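You operate a simulated robot arm through the tools that you are given. There is no shell and no other tool.

You are at the controls of a simulated two-armed robot. One attempt, no reset.

## Task
Top up the tank to the green FULL band from the water jug.
Fine: open the tank lid, put the jug back and shut the lid; the pump stays off. Set down upright: water jug. Where these are worked on the way, their far stop is far enough and under half their travel is too little: tank lid.

Only the result counts: the job must be done as asked and must still hold three seconds after the hand-in. Knocking over, shifting, dropping, spilling or breaking anything else fails it. A push-on lid holds only when it is set on centred and level and pressed home; a screw cap is set on level and turned clockwise until tight.

## Robot
Two 7-joint arms with two-finger parallel grippers on one trunk that stands fixed in place. Base frame: the origin is at the foot of the trunk, x ahead of it, y to its left, z up. Lengths are in m, angles in degrees, forces in N, time in s.
The left shoulder is at [0.062, 0.195, 1.329], the right one opposite. With the tool pointing down near the work surface each hand reaches from about 0.1 to 0.66 m from the base axis, measured 20 degrees to its own side. Payload 1.57 kg a hand.
Tool frame (each hand has its own): the origin (TCP) lies between the finger pads and is the grasp point; the fingertips stand 0.03 m ahead of it; z points along the fingers, y is the line along which they close. The gripper opens to 0.11 m. The fingers are 0.024 m wide and 0.012 m thick; the gripper's body (0.048 by 0.112 m) begins 0.078 m behind the TCP.
Orientation is that of the tool frame in the base frame, as a unit quaternion [w, x, y, z]. With the fingers straight down and closing along the base's y, the tool's x points along the base's -x, its y along +y and its z along -z.

## Interface
- The arms move only by the tool play_rows. It takes "left_rows", "right_rows" or both (then of equal length, played together; a hand with none holds still); each is a list of rows, each a list of 7 numbers: the closure, from 0 (fully open) to 1 (shut), then the shift along the base's x, y, z in units of 150 mm (1.0 is 150 mm), then the turn, a rotation vector about the base's x, y, z in units of 60 degrees (1.0 is 60 degrees). In form: [[gripper, tx, ty, tz, wx, wy, wz], ...]. A call has 1 to 20 rows; each row is the pose to reach, as a shift and turn from the pose commanded when the call began. A call with a number of a shift or a turn outside -1 to 1 is refused whole. Rows are played at 5 a second. More than 0.05 m and 8.6 degrees between two rows, or a gripper value outside its range, and nothing of the call is played. Where a pose cannot be reached the arm comes as near as it can. A force on the tool above 90 N (or 10 N above the force at the start of the call, whichever is more), or a blocked arm, ends the call early, and 0.2 s more pass. The fingers move at their own pace (about 0.072 m/s each) and stop on an object; they squeeze with about 35 N. The grip force told is the motor's: it shows also when the fingers shut on nothing. Time passes only in rows, and 0.2 s behind the last, so rows that repeat a pose let the fingers close. It gives the time, the measured TCP pose, the force on the tool (base axes), the opening and the grip force at its end, in the units of the frame above (readings bear some noise), with the torque about the TCP (base axes, N m) and any sound that the robot's microphone picked up, and new pictures: "show" is both (left out), scene, wrist or none (wrist: the cameras of the hands that moved).
- Cameras (640 x 400 px; columns grow to the right, rows downward): "scene" is now at [0.0931, -0.0383, 1.9014]; the picture's right is [-0.53, -0.85, -0.00], its down [-0.72, 0.45, -0.54] and it looks along [0.46, -0.28, -0.84] (base axes); focal length 357 px, centre (320, 200). "left" rides on the left gripper at [0.07, -0.016, -0.141] in its tool frame; the picture's right is [0.23, 0.97, 0.00], its down [-0.86, 0.20, -0.48] and it looks along [-0.47, 0.11, 0.88] (tool axes); focal length 222 px, centre (320, 200). "right" rides on the right gripper at [0.07, 0.016, -0.141] in its tool frame; the picture's right is [-0.23, 0.97, 0.00], its down [-0.86, -0.20, -0.48] and it looks along [-0.47, -0.11, 0.88] (tool axes); focal length 222 px, centre (320, 200). There is no depth. A picture from a camera that has moved, and an enlarged one, comes with that camera's place and axes in the base frame and with its lens.
- lift_body(by): slides the trunk up (or, below 0, down) by that many m; the arms and the scene camera ride with it, the base frame stays. It gives what a move gives, with no picture.
- aim_head(pan, tilt): turns the head with the scene camera to pan (to the left, within 86 degrees either way) and tilt (down, from -29 to 69), counted from straight ahead of the robot. It gives what a move gives, and a new picture of the scene camera.
- enlarge(camera, box): a new picture of the part [left, top, right, bottom] of that camera's present view, enlarged. The clock stands still meanwhile.
- close_job(): hands the job in; it is judged then, once.

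Places have to be worked out from the pictures, the camera data and where the tool is seen. Open the grippers and draw the arms clear of the work before you hand the job in, unless the task says otherwise.

The tools are called after ">>>" as name(argument=value, ...) on one line, values as JSON. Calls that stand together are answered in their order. play_rows: Moves the arms, as the interface text tells. Its arguments: {"type":"object","properties":{"left_rows":{"type":"array"},"right_rows":{"type":"array"},"show":{"type":"string","enum":["both","scene","wrist","none"]}},"required":[]} The other tools are called the same way: lift_body (by) moves the trunk up or down; aim_head (pan, tilt) turns the head that bears the scene camera; enlarge (camera, box) takes an enlarged picture of a part of a camera's view; close_job () hands the job in.

At the start:

```text
clock: 0.0
left_ee_pos: [0.4503, -0.0133, 1.4196]
left_tcp_rot: [0.0, 0.001, 1.0, 0.001]
left_force: [-0.1, 0.3, 0.3]
left_torque: [0.01, -0.01, -0.02]
left_opening: 0.1099
left_finger_force: 0.0
right_ee_pos: [0.351, -0.4122, 1.4653]
right_tcp_rot: [0.0, 0.0, 1.0, 0.001]
right_force: [0.3, 0.4, 0.1]
right_torque: [0.0, 0.0, -0.01]
right_opening: 0.1099
right_finger_force: 0.1
trunk travel left (down, up): [-0.925, 0.065]
head pan, tilt (commanded): [-31.9, 57.3]
```

scene: 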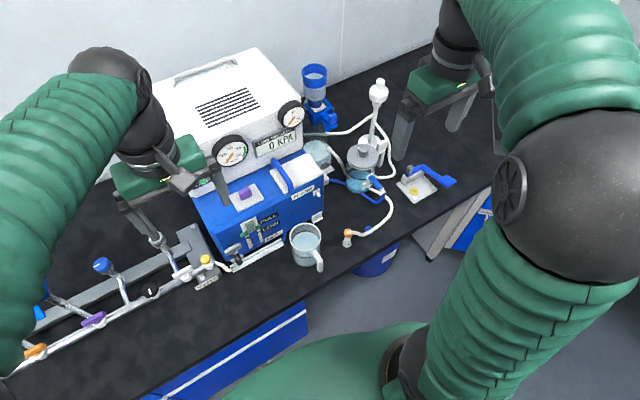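
right: 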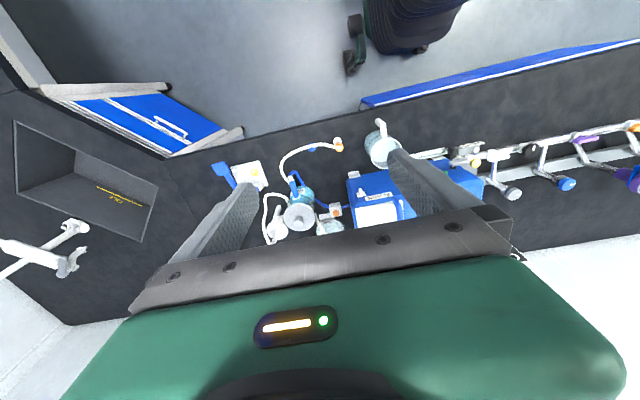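
left: 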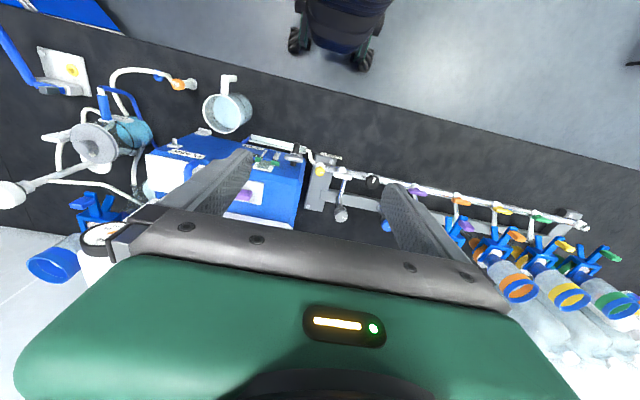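

The scene shows a blue tank unit (pump) with gauges, a jug in front of it with water, and a lid on top with a handle. I'll enlarge the scene picture to see the tank, lid and jug.

>>> enlarge(camera="scene", box=[180, 130, 350, 290])

>>> enlarge(camera="left", box=[130, 60, 330, 240])

>>> enlarge(camera="right", box=[320, 100, 520, 240])

```text
2.50 times, centred on (265, 210) of scene
camera zoom: at [0.0931, -0.0383, 1.9014], right [-0.53, -0.85, 0.0], down [-0.72, 0.45, -0.54], along [0.46, -0.28, -0.84], focal length 893 px, centre (458, 175)
```

zoom: 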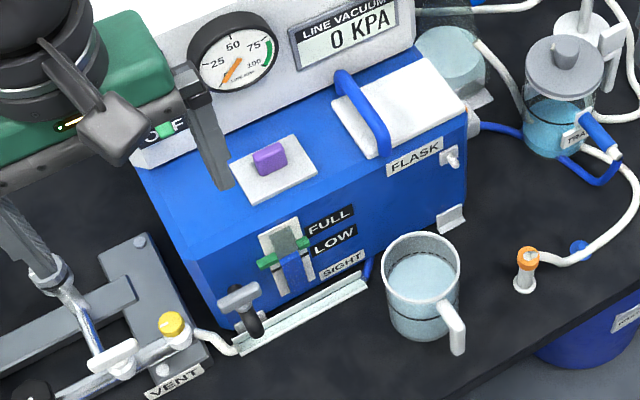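

```text
2.22 times, centred on (230, 150) of left
camera zoom: at [0.3823, -0.0296, 1.5611], right [-0.23, 0.97, 0.0], down [0.86, 0.2, 0.48], along [0.47, 0.11, -0.88], focal length 494 px, centre (520, 311)
```

zoom: 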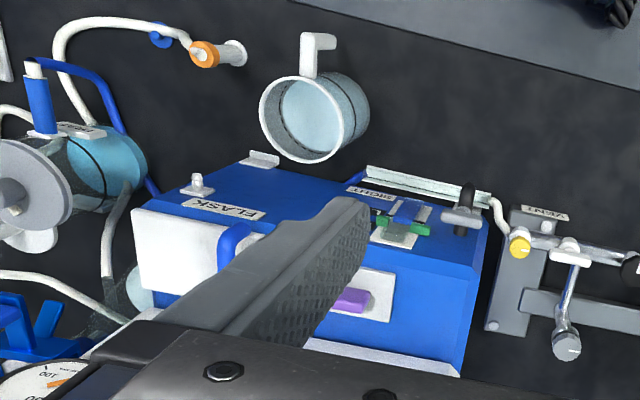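

```text
2.86 times, centred on (420, 170) of right
camera zoom: at [0.2801, -0.3962, 1.6076], right [0.23, 0.97, 0.0], down [0.86, -0.2, 0.48], along [0.47, -0.11, -0.88], focal length 635 px, centre (34, 286)
```

zoom: 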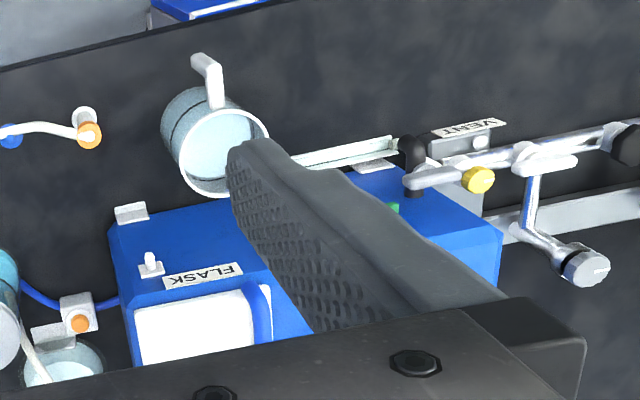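

The jug rim triangulates to roughly (0.51, -0.24, 0.94), with the tank behind it. I move the left arm away to the left so the scene camera and the left wrist camera see the tank top clearly.

>>> play_rows(left_rows=[[0, 0, 0.3, 0, 0, 0, 0], [0, 0, 0.6, 0, 0, 0, 0], [0, 0, 0.9, 0, 0, 0, 0], [0, 0, 1.0, 0, 0, 0, 0]], show="both")

```text
clock: 1.0
left_ee_pos: [0.4503, 0.1376, 1.4182]
left_tcp_rot: [0.0, 0.0, 1.0, 0.001]
left_force: [0.3, -0.1, -0.2]
left_torque: [0.0, 0.0, -0.01]
left_opening: 0.11
left_finger_force: 0.0
right_ee_pos: [0.3489, -0.4107, 1.4655]
right_tcp_rot: [-0.001, 0.0, 1.0, 0.0]
right_force: [0.0, 0.9, 0.4]
right_torque: [0.0, -0.01, 0.01]
right_opening: 0.11
right_finger_force: 0.1
trunk travel left (down, up): [-0.925, 0.065]
head pan, tilt (commanded): [-31.9, 57.3]
camera scene: at [0.0934, -0.0358, 1.9014], right [-0.53, -0.85, 0.0], down [-0.72, 0.44, -0.54], along [0.46, -0.29, -0.84], focal length 357 px, centre (320, 200)
camera left: at [0.3815, 0.1226, 1.5605], right [-0.23, 0.97, 0.0], down [0.86, 0.2, 0.48], along [0.47, 0.11, -0.88], focal length 222 px, centre (320, 200)
```

scene: 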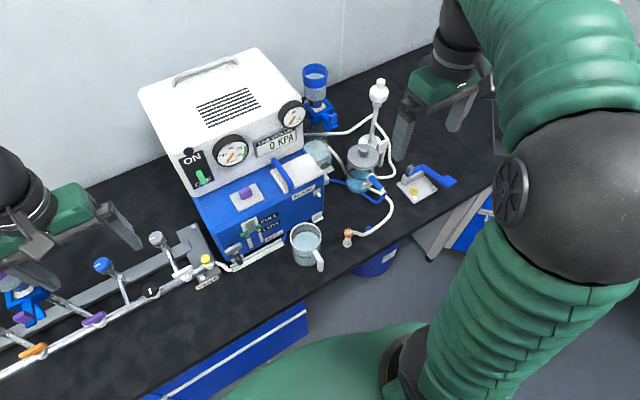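
left: 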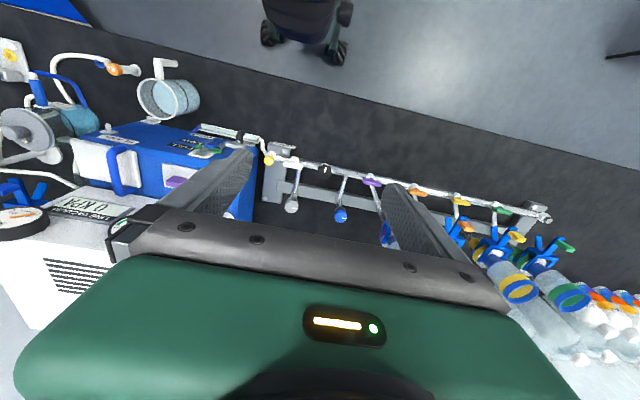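

Now the whole front is clear. I enlarge the scene view on the tank top, sight glass, and jug.

>>> enlarge(camera="scene", box=[190, 150, 340, 244])

>>> enlarge(camera="scene", box=[200, 190, 350, 284])

>>> enlarge(camera="left", box=[60, 50, 260, 230])

```text
4.26 times, centred on (265, 197) of scene
camera zoom: at [0.0934, -0.0358, 1.9014], right [-0.53, -0.85, 0.0], down [-0.72, 0.44, -0.54], along [0.46, -0.29, -0.84], focal length 1520 px, centre (554, 213)
```

zoom: 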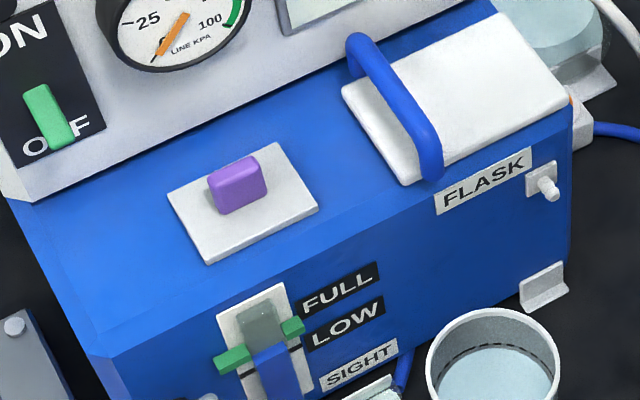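

```text
4.26 times, centred on (275, 237) of scene
camera zoom: at [0.0934, -0.0358, 1.9014], right [-0.53, -0.85, 0.0], down [-0.72, 0.44, -0.54], along [0.46, -0.29, -0.84], focal length 1520 px, centre (512, 43)
```

zoom: 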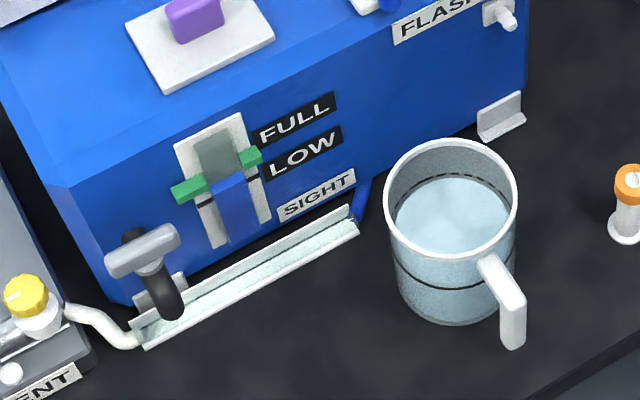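

```text
2.22 times, centred on (160, 140) of left
camera zoom: at [0.3815, 0.1226, 1.5605], right [-0.23, 0.97, 0.0], down [0.86, 0.2, 0.48], along [0.47, 0.11, -0.88], focal length 494 px, centre (676, 333)
```

zoom: 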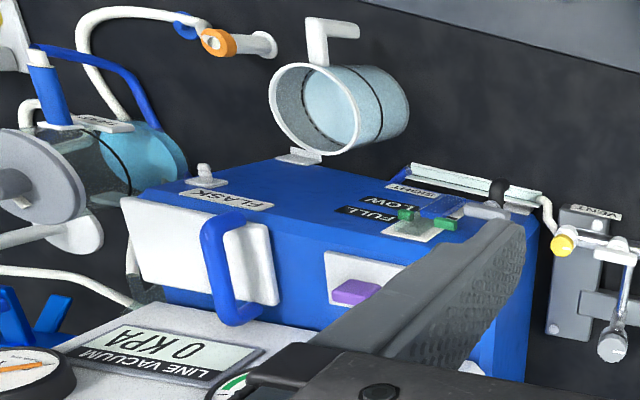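

I judge the lid at x 0.62–0.71, y −0.38…−0.25, z≈1.07, with its blue handle near the +y edge, and the jug axis near (0.514, −0.249). I zoom tighter on the lid, purple knob and sight glass to understand hinges.

>>> enlarge(camera="scene", box=[262, 148, 334, 193])

>>> enlarge(camera="scene", box=[220, 175, 292, 220])

>>> enlarge(camera="scene", box=[225, 210, 297, 255])

>>> enlarge(camera="left", box=[70, 110, 190, 185])

>>> enlarge(camera="right", box=[320, 100, 440, 225])

```text
8.89 times, centred on (298, 170) of scene
camera zoom: at [0.0934, -0.0358, 1.9014], right [-0.53, -0.85, 0.0], down [-0.72, 0.44, -0.54], along [0.46, -0.29, -0.84], focal length 3175 px, centre (516, 462)
```

zoom: 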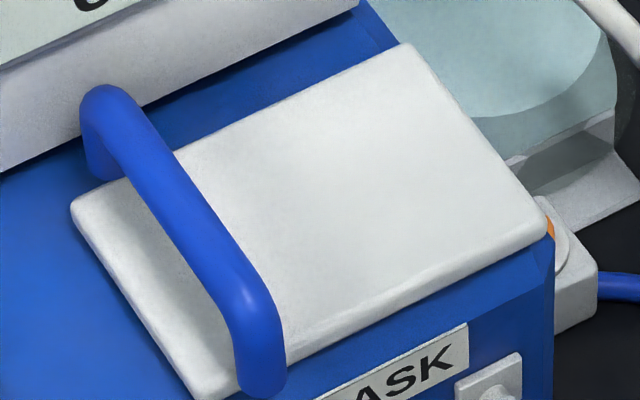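

```text
8.89 times, centred on (256, 198) of scene
camera zoom: at [0.0934, -0.0358, 1.9014], right [-0.53, -0.85, 0.0], down [-0.72, 0.44, -0.54], along [0.46, -0.29, -0.84], focal length 3175 px, centre (889, 222)
```

zoom: 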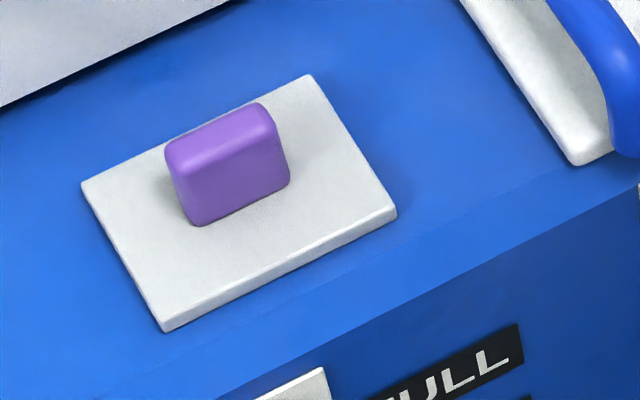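

```text
8.89 times, centred on (261, 232) of scene
camera zoom: at [0.0934, -0.0358, 1.9014], right [-0.53, -0.85, 0.0], down [-0.72, 0.44, -0.54], along [0.46, -0.29, -0.84], focal length 3175 px, centre (844, -89)
```

zoom: 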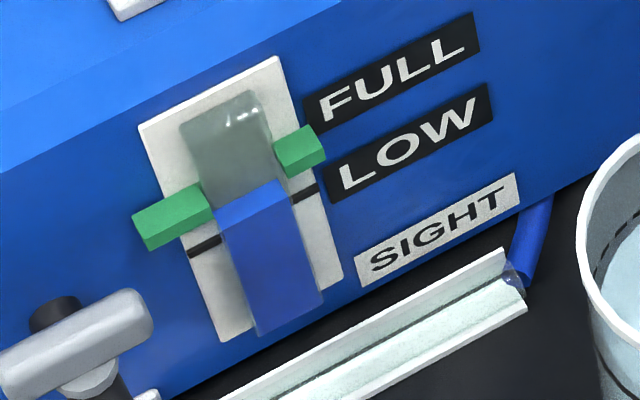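

```text
5.33 times, centred on (130, 148) of left
camera zoom: at [0.3815, 0.1226, 1.5605], right [-0.23, 0.97, 0.0], down [0.86, 0.2, 0.48], along [0.47, 0.11, -0.88], focal length 1185 px, centre (1333, 480)
```

zoom: 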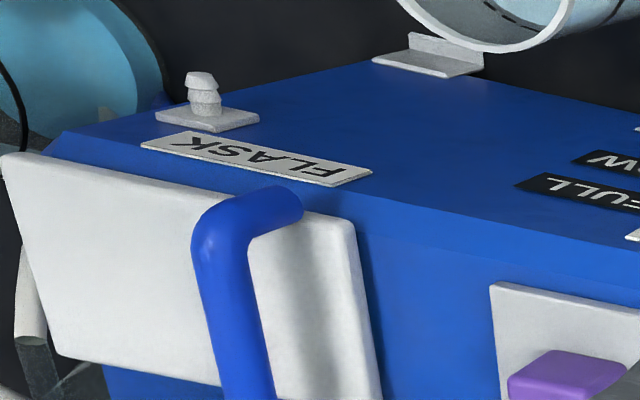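

```text
3.20 times, centred on (380, 162) of right
camera zoom: at [0.2795, -0.3942, 1.6083], right [0.23, 0.97, 0.0], down [0.86, -0.2, 0.48], along [0.47, -0.11, -0.88], focal length 711 px, centre (128, 320)
```

zoom: 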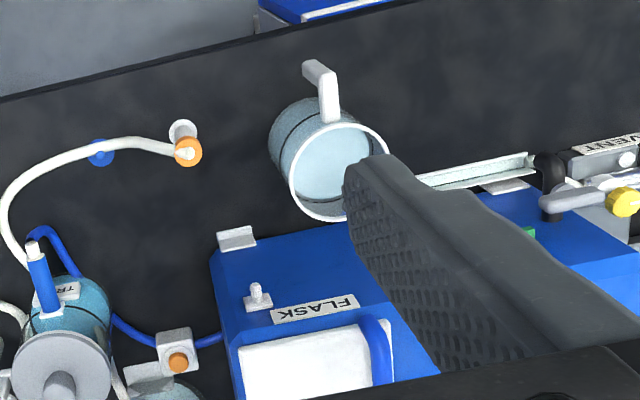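

The sight level is just under the green FULL brackets, at the LOW line. The lid's bar handle runs along x at about y −0.264, z 1.115, so the hinge is probably on the lid's −y edge. The pump lever reads OFF. I start swinging the right hand to point forward, moving it ahead as it turns.

>>> play_rows(right_rows=[[0, 0.12, 0, 0, 0, -0.125, 0], [0, 0.25, 0, 0, 0, -0.25, 0], [0, 0.37, 0, 0, 0, -0.375, 0], [0, 0.5, 0, 0, 0, -0.5, 0], [0, 0.62, 0, 0, 0, -0.625, 0], [0, 0.75, 0, 0, 0, -0.75, 0], [0, 0.87, 0, 0, 0, -0.875, 0], [0, 1.0, 0, 0, 0, -1.0, 0]], show="both")

```text
clock: 2.8
left_ee_pos: [0.4508, 0.1365, 1.4184]
left_tcp_rot: [-0.001, 0.0, 1.0, 0.0]
left_force: [-0.6, -0.4, -0.2]
left_torque: [-0.01, 0.01, -0.01]
left_opening: 0.11
left_finger_force: 0.1
right_ee_pos: [0.5008, -0.4121, 1.4649]
right_tcp_rot: [0.499, 0.0, 0.867, 0.001]
right_force: [0.2, 0.2, 0.1]
right_torque: [0.02, 0.01, 0.01]
right_opening: 0.1101
right_finger_force: 0.0
trunk travel left (down, up): [-0.925, 0.065]
head pan, tilt (commanded): [-31.9, 57.3]
camera scene: at [0.0947, -0.0378, 1.9013], right [-0.53, -0.85, 0.0], down [-0.72, 0.45, -0.54], along [0.46, -0.28, -0.84], focal length 357 px, centre (320, 200)
camera right: at [0.3422, -0.3956, 1.4761], right [0.11, 0.97, 0.2], down [0.01, -0.2, 0.98], along [0.99, -0.11, -0.04], focal length 222 px, centre (320, 200)
```

scene: 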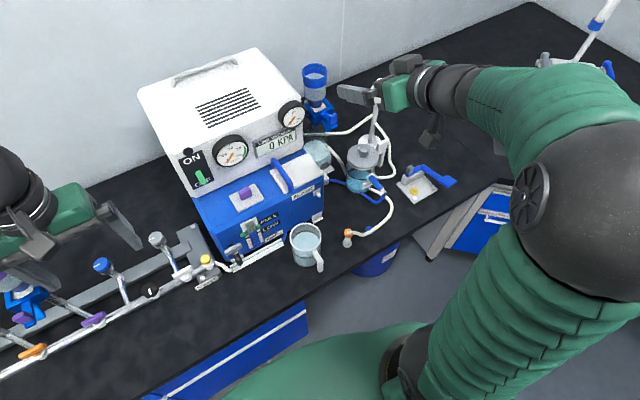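
right: 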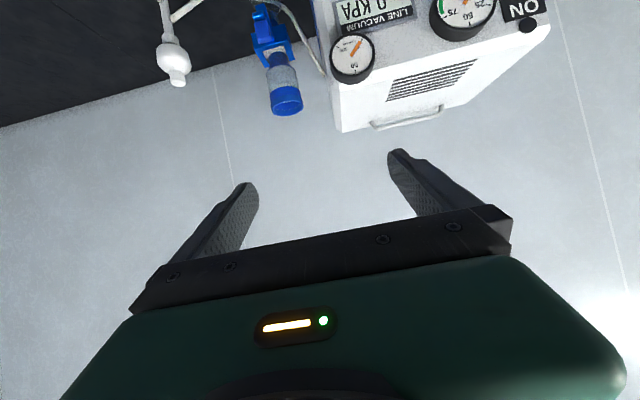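

The hand now points forward and 30° down, which suits both the lid and the jug. I move it to a spot above and in front of the lid handle (towards (0.57, −0.264, 1.165)).

>>> play_rows(right_rows=[[0, 0.045, 0.2, -0.2, 0, 0, 0], [0, 0.09, 0.4, -0.4, 0, 0, 0], [0, 0.135, 0.6, -0.6, 0, 0, 0], [0, 0.18, 0.8, -0.8, 0, 0, 0], [0, 0.22, 0.985, -1.0, 0, 0, 0]], show="none")

>>> play_rows(right_rows=[[0, 0.04, 0, -0.2, 0, 0, 0], [0, 0.08, 0, -0.4, 0, 0, 0], [0, 0.12, 0, -0.6, 0, 0, 0], [0, 0.16, 0, -0.8, 0, 0, 0], [0, 0.2, 0, -0.9, 0, 0, 0]], show="both")

```text
clock: 4.0
left_ee_pos: [0.4515, 0.1383, 1.4186]
left_tcp_rot: [0.0, 0.0, 1.0, 0.0]
left_force: [0.2, 0.7, -1.0]
left_torque: [-0.03, 0.03, 0.01]
left_opening: 0.1101
left_finger_force: 0.0
right_ee_pos: [0.5347, -0.2622, 1.3145]
right_tcp_rot: [0.499, 0.0, 0.866, -0.001]
right_force: [0.1, 0.3, -0.4]
right_torque: [-0.01, 0.0, -0.04]
right_opening: 0.11
right_finger_force: 0.2
trunk travel left (down, up): [-0.925, 0.065]
head pan, tilt (commanded): [-31.9, 57.3]
```

```text
clock: 5.2
left_ee_pos: [0.4508, 0.1392, 1.4193]
left_tcp_rot: [0.0, 0.0, 1.0, -0.001]
left_force: [-0.1, 0.9, 0.0]
left_torque: [-0.04, 0.03, 0.01]
left_opening: 0.1101
left_finger_force: 0.0
right_ee_pos: [0.5619, -0.26, 1.1938]
right_tcp_rot: [0.5, 0.0, 0.866, 0.0]
right_force: [0.5, 0.6, 0.6]
right_torque: [0.01, -0.03, 0.02]
right_opening: 0.1102
right_finger_force: 0.0
right hand out of reach, approached as far as the arm can: row 5
trunk travel left (down, up): [-0.925, 0.065]
head pan, tilt (commanded): [-31.9, 57.3]
camera scene: at [0.0947, -0.0342, 1.9014], right [-0.53, -0.85, 0.0], down [-0.72, 0.44, -0.54], along [0.46, -0.29, -0.84], focal length 357 px, centre (320, 200)
camera right: at [0.4041, -0.2445, 1.2064], right [0.11, 0.97, 0.2], down [0.01, -0.2, 0.98], along [0.99, -0.11, -0.04], focal length 222 px, centre (320, 200)
```

scene: 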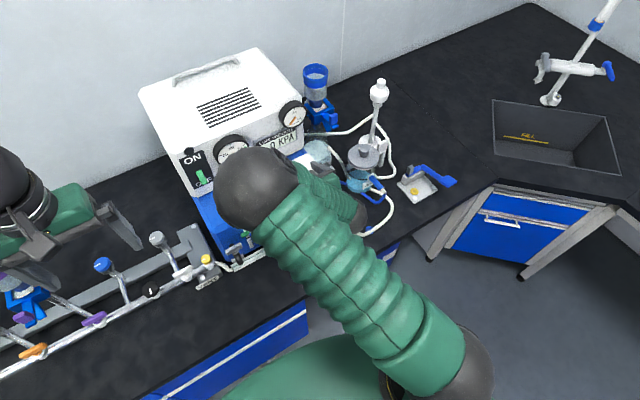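
right: 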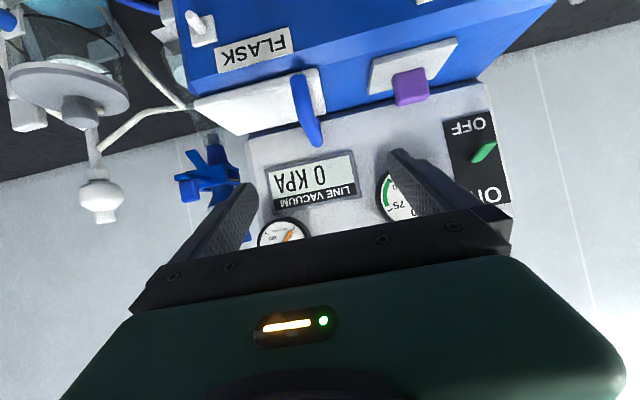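

The arm folds too tightly at this trunk height (out of reach on the last row), so the shoulders must come down. I raise and draw back the hand, then lower the trunk by 0.2 m.

>>> play_rows(right_rows=[[0, -0.1, -0.05, 0.25, 0, 0, 0], [0, -0.2, -0.1, 0.5, 0, 0, 0], [0, -0.3, -0.15, 0.75, 0, 0, 0], [0, -0.3, -0.15, 1.0, 0, 0, 0]], show="none")

>>> lift_body(by=-0.2)

>>> aim_head(pan=-26, tilt=50)

```text
clock: 6.2
left_ee_pos: [0.4485, 0.1377, 1.4197]
left_tcp_rot: [0.001, 0.0, 1.0, 0.0]
left_force: [-0.1, -0.1, 0.2]
left_torque: [-0.03, -0.03, 0.03]
left_opening: 0.1103
left_finger_force: 0.1
right_ee_pos: [0.5157, -0.2842, 1.3451]
right_tcp_rot: [0.5, -0.001, 0.866, 0.001]
right_force: [-0.4, 0.0, 0.3]
right_torque: [0.0, 0.01, -0.02]
right_opening: 0.1096
right_finger_force: 0.0
trunk travel left (down, up): [-0.925, 0.065]
head pan, tilt (commanded): [-31.9, 57.3]
```

```text
clock: 8.4
left_ee_pos: [0.4496, 0.137, 1.2204]
left_tcp_rot: [0.0, 0.0, 1.0, 0.0]
left_force: [0.5, 0.7, 0.1]
left_torque: [0.01, 0.0, -0.01]
left_opening: 0.11
left_finger_force: 0.1
right_ee_pos: [0.5207, -0.2843, 1.1696]
right_tcp_rot: [0.528, 0.022, 0.848, 0.029]
right_force: [-1.1, -0.5, 0.3]
right_torque: [-0.01, 0.02, 0.02]
right_opening: 0.1103
right_finger_force: 0.1
trunk travel left (down, up): [-0.725, 0.265]
head pan, tilt (commanded): [-31.9, 57.3]
```

```text
clock: 9.1
left_ee_pos: [0.4489, 0.1377, 1.2186]
left_tcp_rot: [0.0, 0.0, 1.0, 0.0]
left_force: [0.5, -0.1, 0.6]
left_torque: [-0.02, -0.01, 0.02]
left_opening: 0.1098
left_finger_force: 0.1
right_ee_pos: [0.5203, -0.2844, 1.1686]
right_tcp_rot: [0.528, 0.025, 0.848, 0.027]
right_force: [-0.1, -1.2, -0.2]
right_torque: [0.0, 0.01, -0.01]
right_opening: 0.1101
right_finger_force: 0.1
trunk travel left (down, up): [-0.725, 0.265]
head pan, tilt (commanded): [-26.0, 50.0]
camera scene: at [0.1033, -0.0331, 1.7101], right [-0.44, -0.9, 0.0], down [-0.69, 0.34, -0.64], along [0.58, -0.28, -0.77], focal length 357 px, centre (320, 200)
```

scene: 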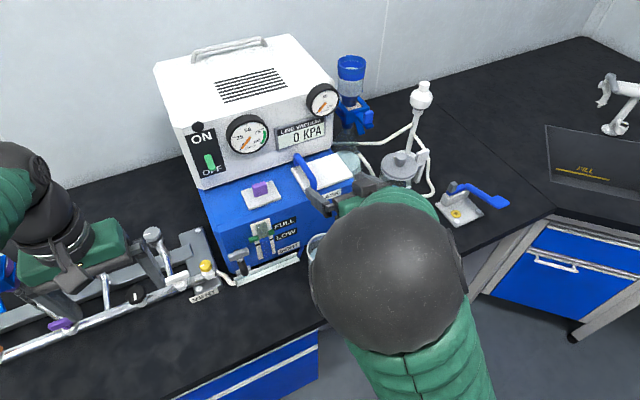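

The elbow sits high right in front of the camera and the posture looks near a joint limit; a lower shoulder would let the forearm lie flatter. I raise both hands, then lower the trunk another 0.2 m.

>>> play_rows(left_rows=[[0, 0, 0.15, 0.25, 0, 0, 0], [0, 0, 0.3, 0.5, 0, 0, 0], [0, 0, 0.45, 0.75, 0, 0, 0], [0, 0, 0.6, 1.0, 0, 0, 0]], right_rows=[[0, -0.05, 0, 0.25, 0, 0, 0], [0, -0.1, 0, 0.5, 0, 0, 0], [0, -0.15, 0, 0.75, 0, 0, 0], [0, -0.2, 0, 1.0, 0, 0, 0]], show="none")

>>> lift_body(by=-0.2)

>>> aim_head(pan=-22, tilt=42)

```text
clock: 9.6
left_ee_pos: [0.4455, 0.1707, 1.2746]
left_tcp_rot: [0.001, 0.0, 1.0, 0.0]
left_force: [0.1, 0.2, 0.3]
left_torque: [-0.01, -0.02, -0.01]
left_opening: 0.1102
left_finger_force: 0.0
right_ee_pos: [0.4679, -0.39, 1.2045]
right_tcp_rot: [0.507, 0.116, 0.853, -0.044]
right_force: [0.3, -0.1, -0.2]
right_torque: [0.01, -0.01, -0.02]
right_opening: 0.1102
right_finger_force: 0.2
trunk travel left (down, up): [-0.725, 0.265]
head pan, tilt (commanded): [-26.0, 50.0]
stopped in row 2 (right hand): the arm was blocked; the commanded pose is now the measured one
```

```text
clock: 11.8
left_ee_pos: [0.4472, 0.1714, 1.0814]
left_tcp_rot: [0.001, 0.001, 1.0, -0.001]
left_force: [-0.7, -0.8, 0.5]
left_torque: [-0.01, -0.01, 0.01]
left_opening: 0.1101
left_finger_force: 0.0
right_ee_pos: [0.4717, -0.3887, 1.0163]
right_tcp_rot: [0.523, 0.136, 0.841, -0.011]
right_force: [0.2, 0.6, 0.1]
right_torque: [0.0, 0.0, 0.0]
right_opening: 0.1102
right_finger_force: 0.1
trunk travel left (down, up): [-0.525, 0.465]
head pan, tilt (commanded): [-26.0, 50.0]
```

```text
clock: 12.5
left_ee_pos: [0.449, 0.1715, 1.0785]
left_tcp_rot: [0.001, 0.0, 1.0, 0.0]
left_force: [-0.4, -0.4, 0.1]
left_torque: [0.01, 0.03, -0.01]
left_opening: 0.11
left_finger_force: 0.1
right_ee_pos: [0.4703, -0.3902, 1.0163]
right_tcp_rot: [0.523, 0.138, 0.841, -0.013]
right_force: [-0.6, -0.1, -0.1]
right_torque: [0.02, 0.0, -0.03]
right_opening: 0.1101
right_finger_force: 0.1
trunk travel left (down, up): [-0.525, 0.465]
head pan, tilt (commanded): [-22.0, 42.0]
camera scene: at [0.111, -0.0308, 1.5246], right [-0.37, -0.93, 0.0], down [-0.62, 0.25, -0.74], along [0.69, -0.28, -0.67], focal length 357 px, centre (320, 200)
```

scene: 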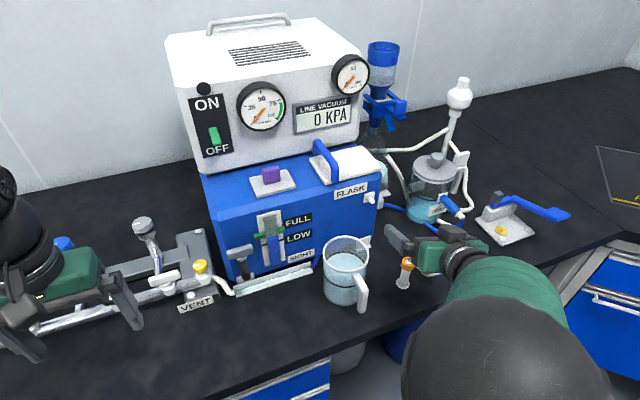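

The right arm was blocked while rising (elbow near the head), but nothing was touched; the jug and tank are undisturbed. The view is now good. I level the hand's orientation while easing it up and forward on the right side, watching for blockage.

>>> play_rows(right_rows=[[0, 0.1, 0, 0.1, -0.02, 0.01, 0.06], [0, 0.2, 0, 0.25, -0.05, 0.03, 0.12], [0, 0.3, 0, 0.4, -0.08, 0.045, 0.18], [0, 0.35, 0, 0.55, -0.11, 0.062, 0.241]], show="both")

```text
clock: 13.5
left_ee_pos: [0.4493, 0.1715, 1.075]
left_tcp_rot: [0.001, 0.0, 1.0, 0.0]
left_force: [0.1, 0.1, -0.3]
left_torque: [-0.02, 0.02, -0.02]
left_opening: 0.11
left_finger_force: 0.1
right_ee_pos: [0.5231, -0.3901, 1.0925]
right_tcp_rot: [0.5, -0.017, 0.866, -0.016]
right_force: [-0.6, -0.3, 0.4]
right_torque: [0.01, 0.03, -0.01]
right_opening: 0.1101
right_finger_force: 0.1
trunk travel left (down, up): [-0.525, 0.465]
head pan, tilt (commanded): [-22.0, 42.0]
camera scene: at [0.1113, -0.0308, 1.52], right [-0.37, -0.93, 0.0], down [-0.62, 0.25, -0.74], along [0.69, -0.28, -0.67], focal length 357 px, centre (320, 200)
camera right: at [0.3647, -0.3748, 1.1047], right [0.1, 0.98, 0.15], down [0.01, -0.16, 0.99], along [0.99, -0.1, -0.03], focal length 222 px, centre (320, 200)
```

scene: 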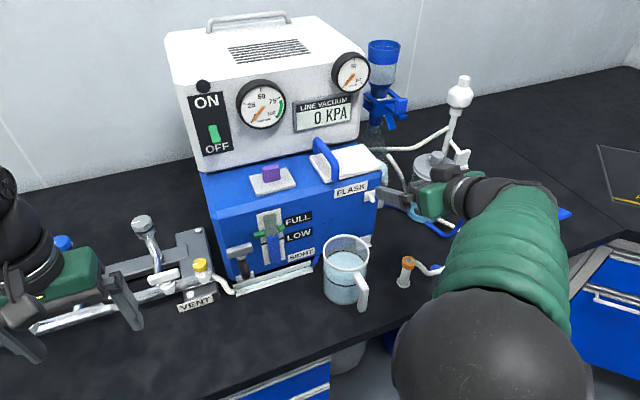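
right: 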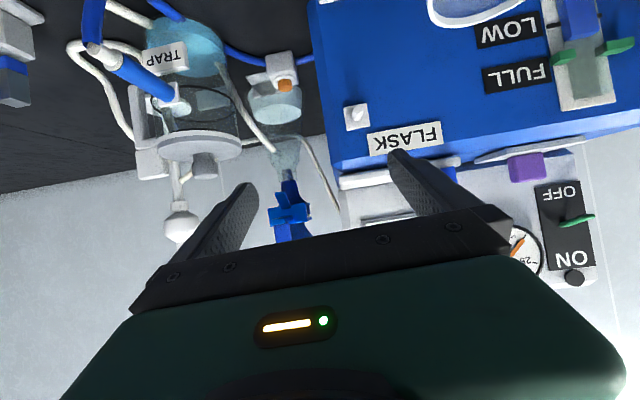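

Good posture now: the elbow lies low and right. I zoom on the lid and sight from this lower camera to refine the handle's position.

>>> enlarge(camera="scene", box=[290, 125, 402, 195])

>>> enlarge(camera="scene", box=[230, 195, 342, 265])

>>> enlarge(camera="right", box=[320, 110, 480, 210])

```text
5.71 times, centred on (346, 160) of scene
camera zoom: at [0.1113, -0.0308, 1.52], right [-0.37, -0.93, 0.0], down [-0.62, 0.25, -0.74], along [0.69, -0.28, -0.67], focal length 2041 px, centre (171, 429)
```

zoom: 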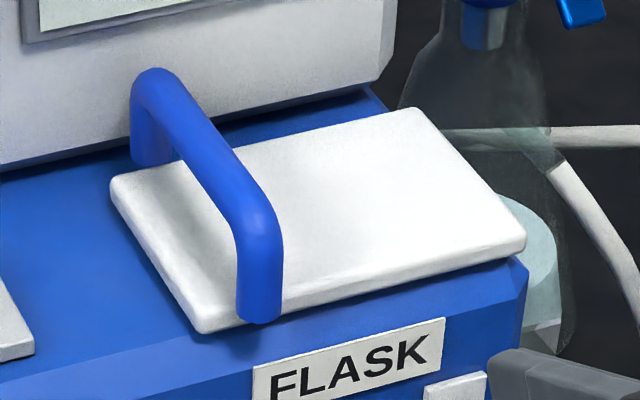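

```text
5.71 times, centred on (286, 230) of scene
camera zoom: at [0.1113, -0.0308, 1.52], right [-0.37, -0.93, 0.0], down [-0.62, 0.25, -0.74], along [0.69, -0.28, -0.67], focal length 2041 px, centre (514, 29)
```

zoom: 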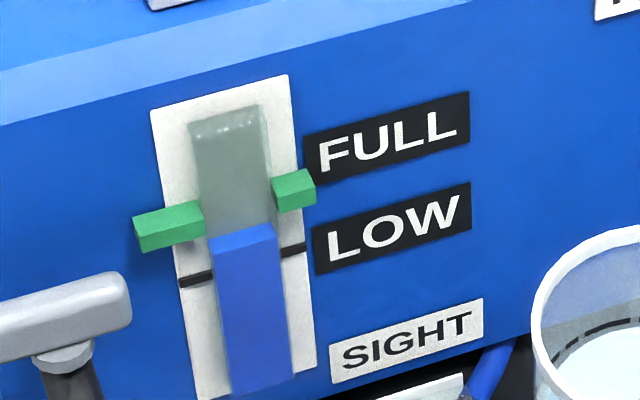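

```text
4.00 times, centred on (400, 160) of right
camera zoom: at [0.3647, -0.3748, 1.1047], right [0.1, 0.98, 0.15], down [0.01, -0.16, 0.99], along [0.99, -0.1, -0.03], focal length 888 px, centre (0, 360)
```

zoom: 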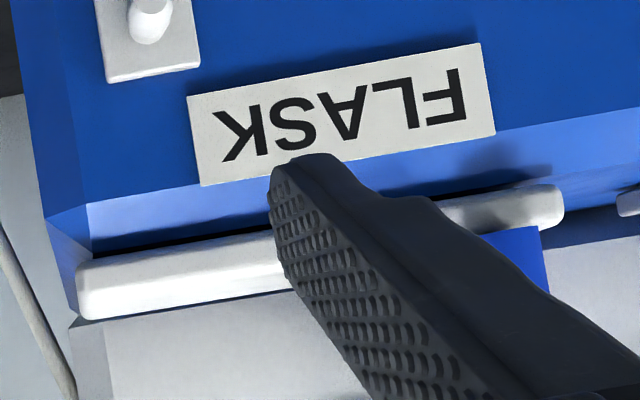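

Handle bar refined to about y −0.27, z 1.10, x 0.63–0.71; lid top z≈1.067. I raise the right hand, then bring it to a pre-grasp 10 cm back along its axis with the fingers half closed.

>>> play_rows(right_rows=[[0.3, 0, 0, 0.25, 0, 0, 0], [0.45, 0, 0, 0.5, 0, 0, 0], [0.45, 0.1, 0.2, 0.65, 0, 0, 0], [0.45, 0.2, 0.4, 0.65, 0, 0, 0], [0.45, 0.3, 0.6, 0.6, 0, 0, 0.02], [0.45, 0.32, 0.8, 0.5, 0, 0, 0.03], [0.45, 0.32, 0.8, 0.41, 0, 0, 0.03]], show="both")

```text
clock: 14.4
left_ee_pos: [0.4478, 0.1716, 1.0766]
left_tcp_rot: [0.001, 0.0, 1.0, 0.0]
left_force: [0.2, -0.3, 0.6]
left_torque: [0.0, 0.03, 0.0]
left_opening: 0.1101
left_finger_force: 0.1
right_ee_pos: [0.4938, -0.4549, 1.1904]
right_tcp_rot: [0.508, 0.08, 0.857, -0.036]
right_force: [0.5, -0.5, 0.1]
right_torque: [-0.02, -0.01, 0.0]
right_opening: 0.0607
right_finger_force: 0.0
trunk travel left (down, up): [-0.525, 0.465]
head pan, tilt (commanded): [-22.0, 42.0]
stopped in row 4 (right hand): the arm was blocked; the commanded pose is now the measured one
camera scene: at [0.1107, -0.031, 1.5217], right [-0.37, -0.93, 0.0], down [-0.62, 0.25, -0.74], along [0.69, -0.28, -0.67], focal length 357 px, centre (320, 200)
camera right: at [0.3401, -0.4123, 1.2002], right [0.28, 0.94, 0.22], down [-0.04, -0.21, 0.98], along [0.96, -0.28, -0.02], focal length 222 px, centre (320, 200)
```

scene: 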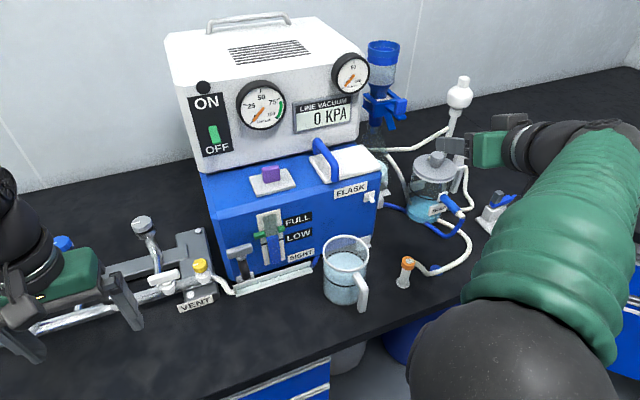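
right: 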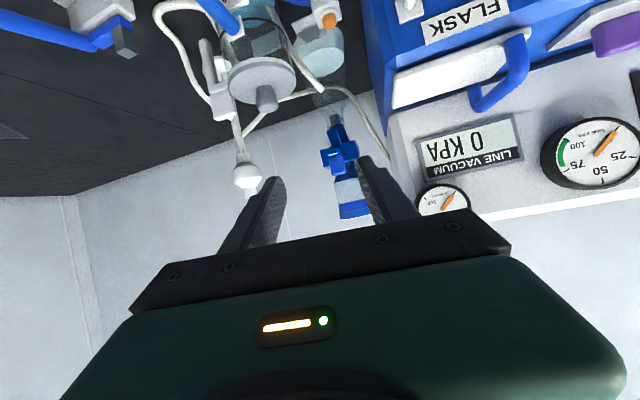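

The arm was blocked again: with the hand close in and high, the elbow swings in towards the head. I'll coax the elbow outward by yawing the tool to the left while staying on the clear right side, and check the posture in the scene view.

>>> play_rows(right_rows=[[0, 0.02, 0, 0, 0, 0, 0.14], [0, 0.04, 0, 0, 0, 0, 0.28], [0, 0.06, 0.05, 0, 0, 0, 0.42], [0, 0.08, 0.1, 0, 0, 0, 0.56], [0, 0.1, 0.15, 0, 0, 0, 0.7], [0, 0.12, 0.2, 0, 0, 0, 0.84]], show="scene")

```text
clock: 15.8
left_ee_pos: [0.4488, 0.1699, 1.077]
left_tcp_rot: [0.0, 0.0, 1.0, 0.0]
left_force: [-0.1, -0.9, 0.0]
left_torque: [0.02, -0.02, -0.01]
left_opening: 0.1097
left_finger_force: 0.0
right_ee_pos: [0.5145, -0.4233, 1.1896]
right_tcp_rot: [0.473, -0.297, 0.809, 0.185]
right_force: [-0.3, -0.6, -0.9]
right_torque: [0.01, -0.01, 0.0]
right_opening: 0.1102
right_finger_force: 0.1
trunk travel left (down, up): [-0.525, 0.465]
head pan, tilt (commanded): [-22.0, 42.0]
camera scene: at [0.1127, -0.0346, 1.5218], right [-0.37, -0.93, 0.0], down [-0.62, 0.25, -0.74], along [0.69, -0.28, -0.67], focal length 357 px, centre (320, 200)
```

scene: 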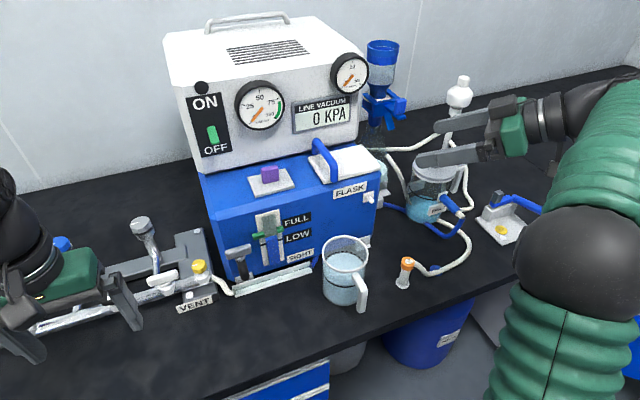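

The yaw to the left brought the elbow out to the right, clear of the head. I raise the trunk back by 0.2 m in this posture, then refresh the scene view.

>>> lift_body(by=0.2)

>>> aim_head(pan=-25, tilt=50)

```text
clock: 17.9
left_ee_pos: [0.4482, 0.1718, 1.2765]
left_tcp_rot: [0.001, 0.001, 1.0, 0.0]
left_force: [0.6, 0.4, 0.2]
left_torque: [0.0, 0.04, 0.0]
left_opening: 0.1097
left_finger_force: 0.0
right_ee_pos: [0.5137, -0.4217, 1.3906]
right_tcp_rot: [0.473, -0.298, 0.809, 0.184]
right_force: [-0.4, 0.2, -0.2]
right_torque: [0.0, 0.0, 0.02]
right_opening: 0.1101
right_finger_force: 0.1
trunk travel left (down, up): [-0.725, 0.265]
head pan, tilt (commanded): [-22.0, 42.0]
```

```text
clock: 18.6
left_ee_pos: [0.4467, 0.1713, 1.2756]
left_tcp_rot: [0.001, 0.0, 1.0, 0.001]
left_force: [0.1, -0.2, -0.7]
left_torque: [0.0, 0.02, 0.01]
left_opening: 0.1101
left_finger_force: 0.1
right_ee_pos: [0.5142, -0.4227, 1.3898]
right_tcp_rot: [0.472, -0.298, 0.809, 0.184]
right_force: [0.1, 0.8, 0.2]
right_torque: [-0.01, -0.02, 0.04]
right_opening: 0.1099
right_finger_force: 0.1
trunk travel left (down, up): [-0.725, 0.265]
head pan, tilt (commanded): [-25.0, 50.0]
camera scene: at [0.1042, -0.0335, 1.7107], right [-0.42, -0.91, 0.0], down [-0.7, 0.32, -0.64], along [0.58, -0.27, -0.77], focal length 357 px, centre (320, 200)
```

scene: 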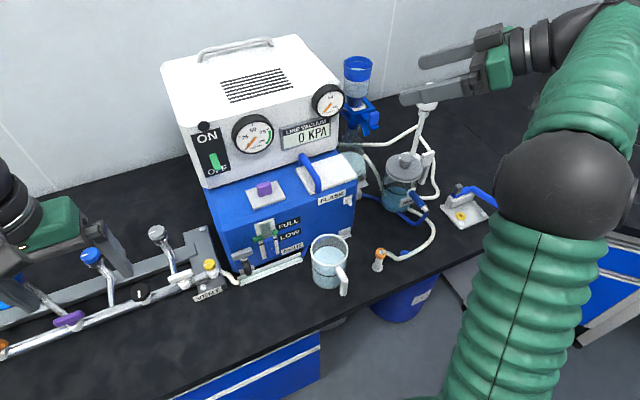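

I now turn the tool to yaw 0 / pitch 45° while extending forward and left above the lid, staying at z≈1.3.

>>> play_rows(right_rows=[[0, 0.1, 0.1, 0, -0.014, 0.03, -0.085], [0, 0.2, 0.2, 0, -0.028, 0.06, -0.17], [0, 0.3, 0.3, 0, -0.042, 0.093, -0.255], [0.2, 0.4, 0.4, -0.1, -0.055, 0.124, -0.34], [0.3, 0.5, 0.5, -0.2, -0.069, 0.155, -0.425], [0.4, 0.57, 0.6, -0.3, -0.083, 0.186, -0.51], [0.45, 0.57, 0.7, -0.45, -0.097, 0.217, -0.595], [0.45, 0.57, 0.82, -0.6, -0.11, 0.247, -0.677]], show="both")

```text
clock: 20.4
left_ee_pos: [0.448, 0.1715, 1.2762]
left_tcp_rot: [0.001, 0.0, 1.0, 0.0]
left_force: [0.5, 0.2, -0.3]
left_torque: [-0.05, 0.0, 0.0]
left_opening: 0.1102
left_finger_force: 0.1
right_ee_pos: [0.5988, -0.2964, 1.3023]
right_tcp_rot: [0.383, 0.0, 0.924, -0.002]
right_force: [0.4, -0.2, -0.1]
right_torque: [0.01, 0.01, -0.01]
right_opening: 0.0604
right_finger_force: 0.0
trunk travel left (down, up): [-0.725, 0.265]
head pan, tilt (commanded): [-25.0, 50.0]
camera scene: at [0.1042, -0.0308, 1.7108], right [-0.42, -0.91, 0.0], down [-0.7, 0.32, -0.64], along [0.58, -0.27, -0.77], focal length 357 px, centre (320, 200)
camera right: at [0.449, -0.2795, 1.3531], right [0.16, 0.97, 0.16], down [0.26, -0.2, 0.94], along [0.95, -0.11, -0.29], focal length 222 px, centre (320, 200)
```

scene: 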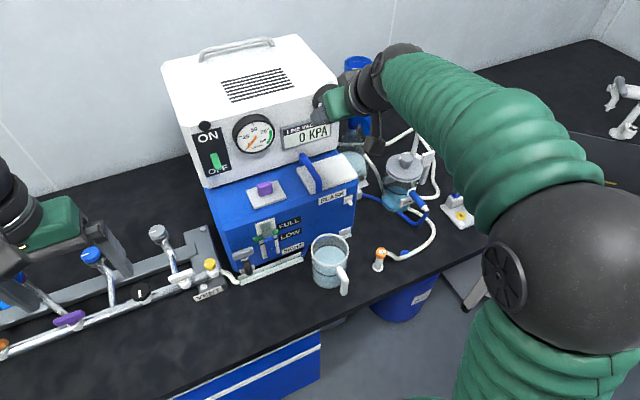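
right: 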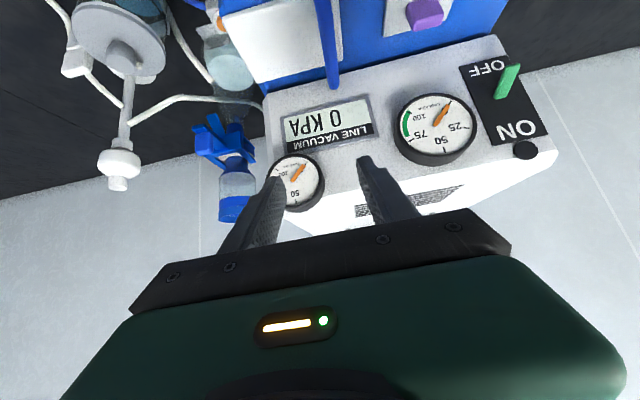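

Posture is good. I lower the hand to the pre-grasp, about 10 cm back from the handle bar along the tool axis.

>>> play_rows(right_rows=[[0.45, 0, 0.06, -0.2, 0, 0, 0], [0.45, -0.02, 0.12, -0.4, 0, 0, 0], [0.45, -0.04, 0.17, -0.6, 0, 0, 0], [0.45, -0.05, 0.17, -0.8, 0, 0, 0]], show="both")

```text
clock: 21.4
left_ee_pos: [0.4474, 0.1707, 1.2765]
left_tcp_rot: [0.0, 0.0, 1.0, 0.0]
left_force: [0.5, -0.6, 0.8]
left_torque: [0.01, 0.01, -0.01]
left_opening: 0.1101
left_finger_force: 0.0
right_ee_pos: [0.5924, -0.2733, 1.1806]
right_tcp_rot: [0.383, 0.0, 0.924, -0.001]
right_force: [0.0, 0.6, -0.7]
right_torque: [-0.01, 0.0, -0.02]
right_opening: 0.0609
right_finger_force: 0.0
trunk travel left (down, up): [-0.725, 0.265]
head pan, tilt (commanded): [-25.0, 50.0]
camera scene: at [0.1052, -0.0331, 1.7107], right [-0.42, -0.91, 0.0], down [-0.7, 0.32, -0.64], along [0.58, -0.27, -0.77], focal length 357 px, centre (320, 200)
camera right: at [0.443, -0.2556, 1.2324], right [0.16, 0.97, 0.16], down [0.27, -0.2, 0.94], along [0.95, -0.11, -0.29], focal length 222 px, centre (320, 200)
```

scene: 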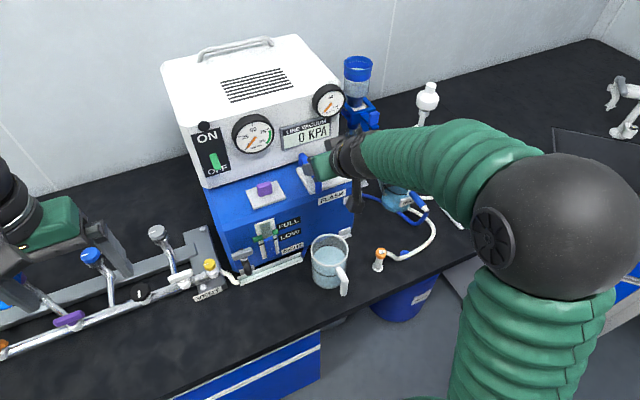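
right: 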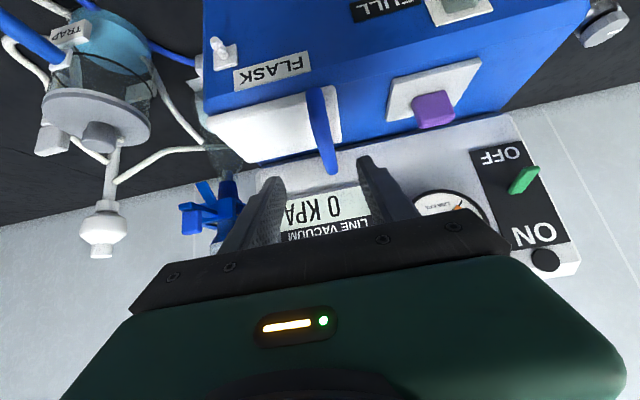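

I enlarge the wrist view to check lateral alignment of the bar with the fingers.

>>> enlarge(camera="right", box=[240, 70, 400, 200])

>>> enlarge(camera="scene", box=[270, 130, 370, 210])

```text
3.08 times, centred on (320, 135) of right
camera zoom: at [0.443, -0.2556, 1.2324], right [0.16, 0.97, 0.16], down [0.27, -0.2, 0.94], along [0.95, -0.11, -0.29], focal length 684 px, centre (320, 400)
```

zoom: 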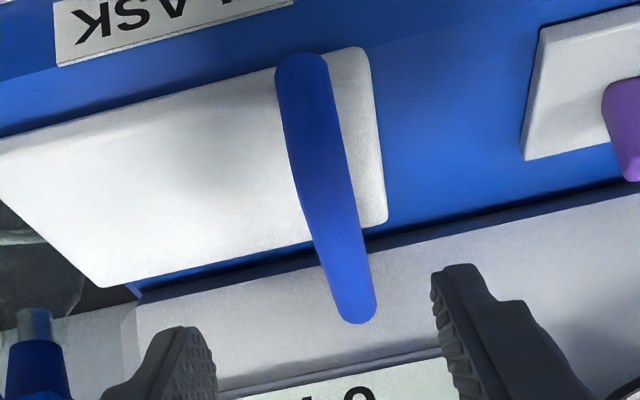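

```text
5.00 times, centred on (320, 170) of scene
camera zoom: at [0.1052, -0.0331, 1.7107], right [-0.42, -0.91, 0.0], down [-0.7, 0.32, -0.64], along [0.58, -0.27, -0.77], focal length 1786 px, centre (320, 350)
```

zoom: 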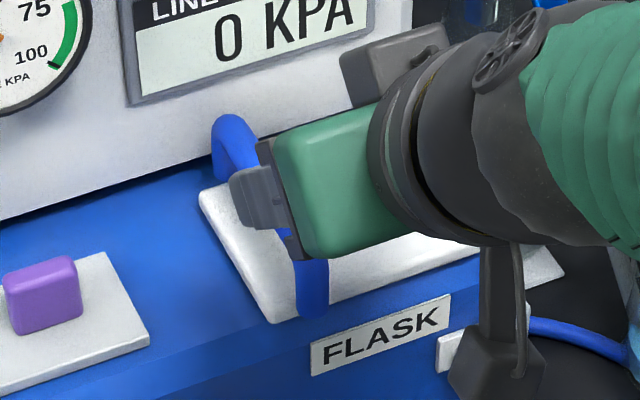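

The bar axis reads y≈−0.266, z≈1.11. I advance 10 cm along the tool axis so the TCP sits on the bar, fingers still half open.

>>> play_rows(right_rows=[[0.45, 0.12, 0.02, -0.12, 0, 0, 0], [0.45, 0.24, 0.04, -0.24, 0, 0, 0], [0.45, 0.36, 0.04, -0.36, 0, 0, 0], [0.45, 0.46, 0.04, -0.46, 0, 0, 0]], show="both")

>>> enlarge(camera="scene", box=[270, 130, 370, 210])

>>> enlarge(camera="right", box=[200, 40, 440, 240])

```text
clock: 22.4
left_ee_pos: [0.4471, 0.1722, 1.2782]
left_tcp_rot: [0.002, 0.0, 1.0, 0.001]
left_force: [0.2, -0.6, -1.1]
left_torque: [-0.01, 0.02, 0.0]
left_opening: 0.11
left_finger_force: 0.2
right_ee_pos: [0.6598, -0.2664, 1.1144]
right_tcp_rot: [0.384, 0.001, 0.923, -0.002]
right_force: [-2.9, 0.1, 4.2]
right_torque: [-0.19, -0.06, -0.11]
right_opening: 0.0608
right_finger_force: 0.2
trunk travel left (down, up): [-0.725, 0.265]
head pan, tilt (commanded): [-25.0, 50.0]
camera scene: at [0.1023, -0.0322, 1.711], right [-0.42, -0.91, 0.0], down [-0.69, 0.32, -0.64], along [0.58, -0.27, -0.77], focal length 357 px, centre (320, 200)
camera right: at [0.5097, -0.2497, 1.1652], right [0.16, 0.97, 0.16], down [0.26, -0.2, 0.94], along [0.95, -0.11, -0.29], focal length 222 px, centre (320, 200)
```

scene: 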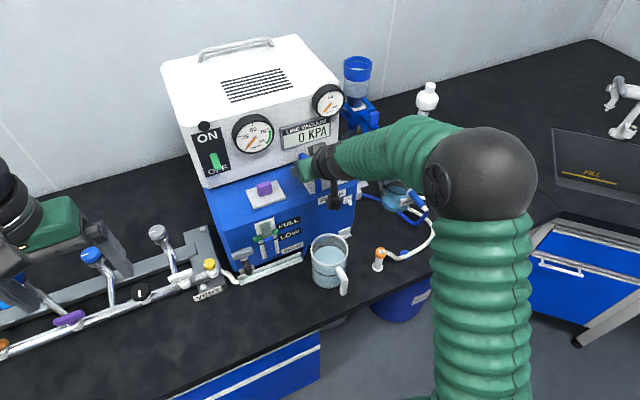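
right: 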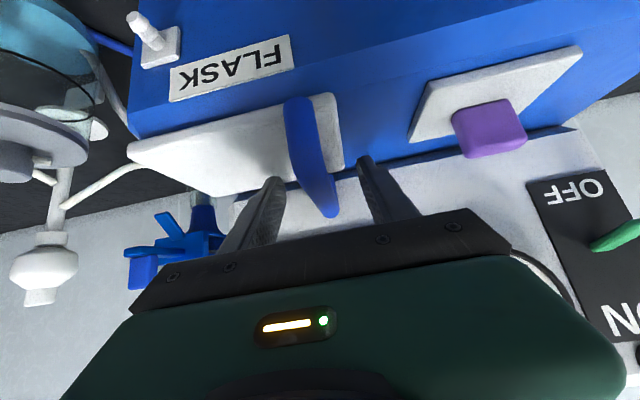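

```text
5.00 times, centred on (320, 170) of scene
camera zoom: at [0.1023, -0.0322, 1.711], right [-0.42, -0.91, 0.0], down [-0.69, 0.32, -0.64], along [0.58, -0.27, -0.77], focal length 1786 px, centre (320, 350)
```

zoom: 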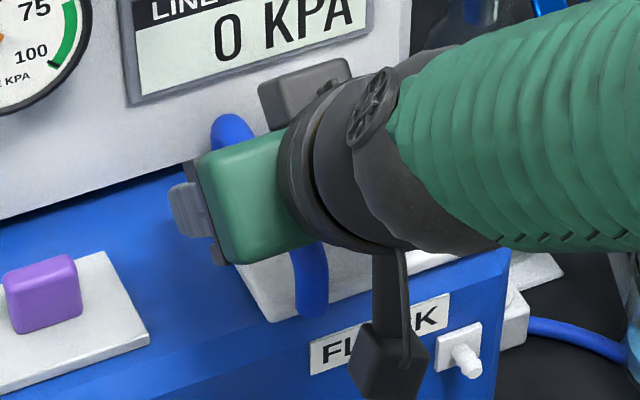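

```text
2.00 times, centred on (320, 140) of right
camera zoom: at [0.5097, -0.2497, 1.1652], right [0.16, 0.97, 0.16], down [0.26, -0.2, 0.94], along [0.95, -0.11, -0.29], focal length 444 px, centre (320, 320)
```

zoom: 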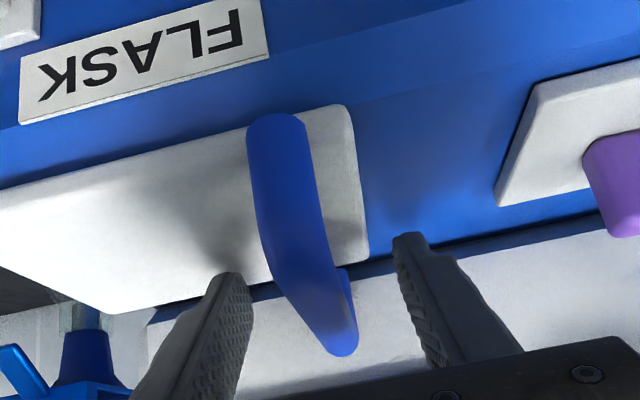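

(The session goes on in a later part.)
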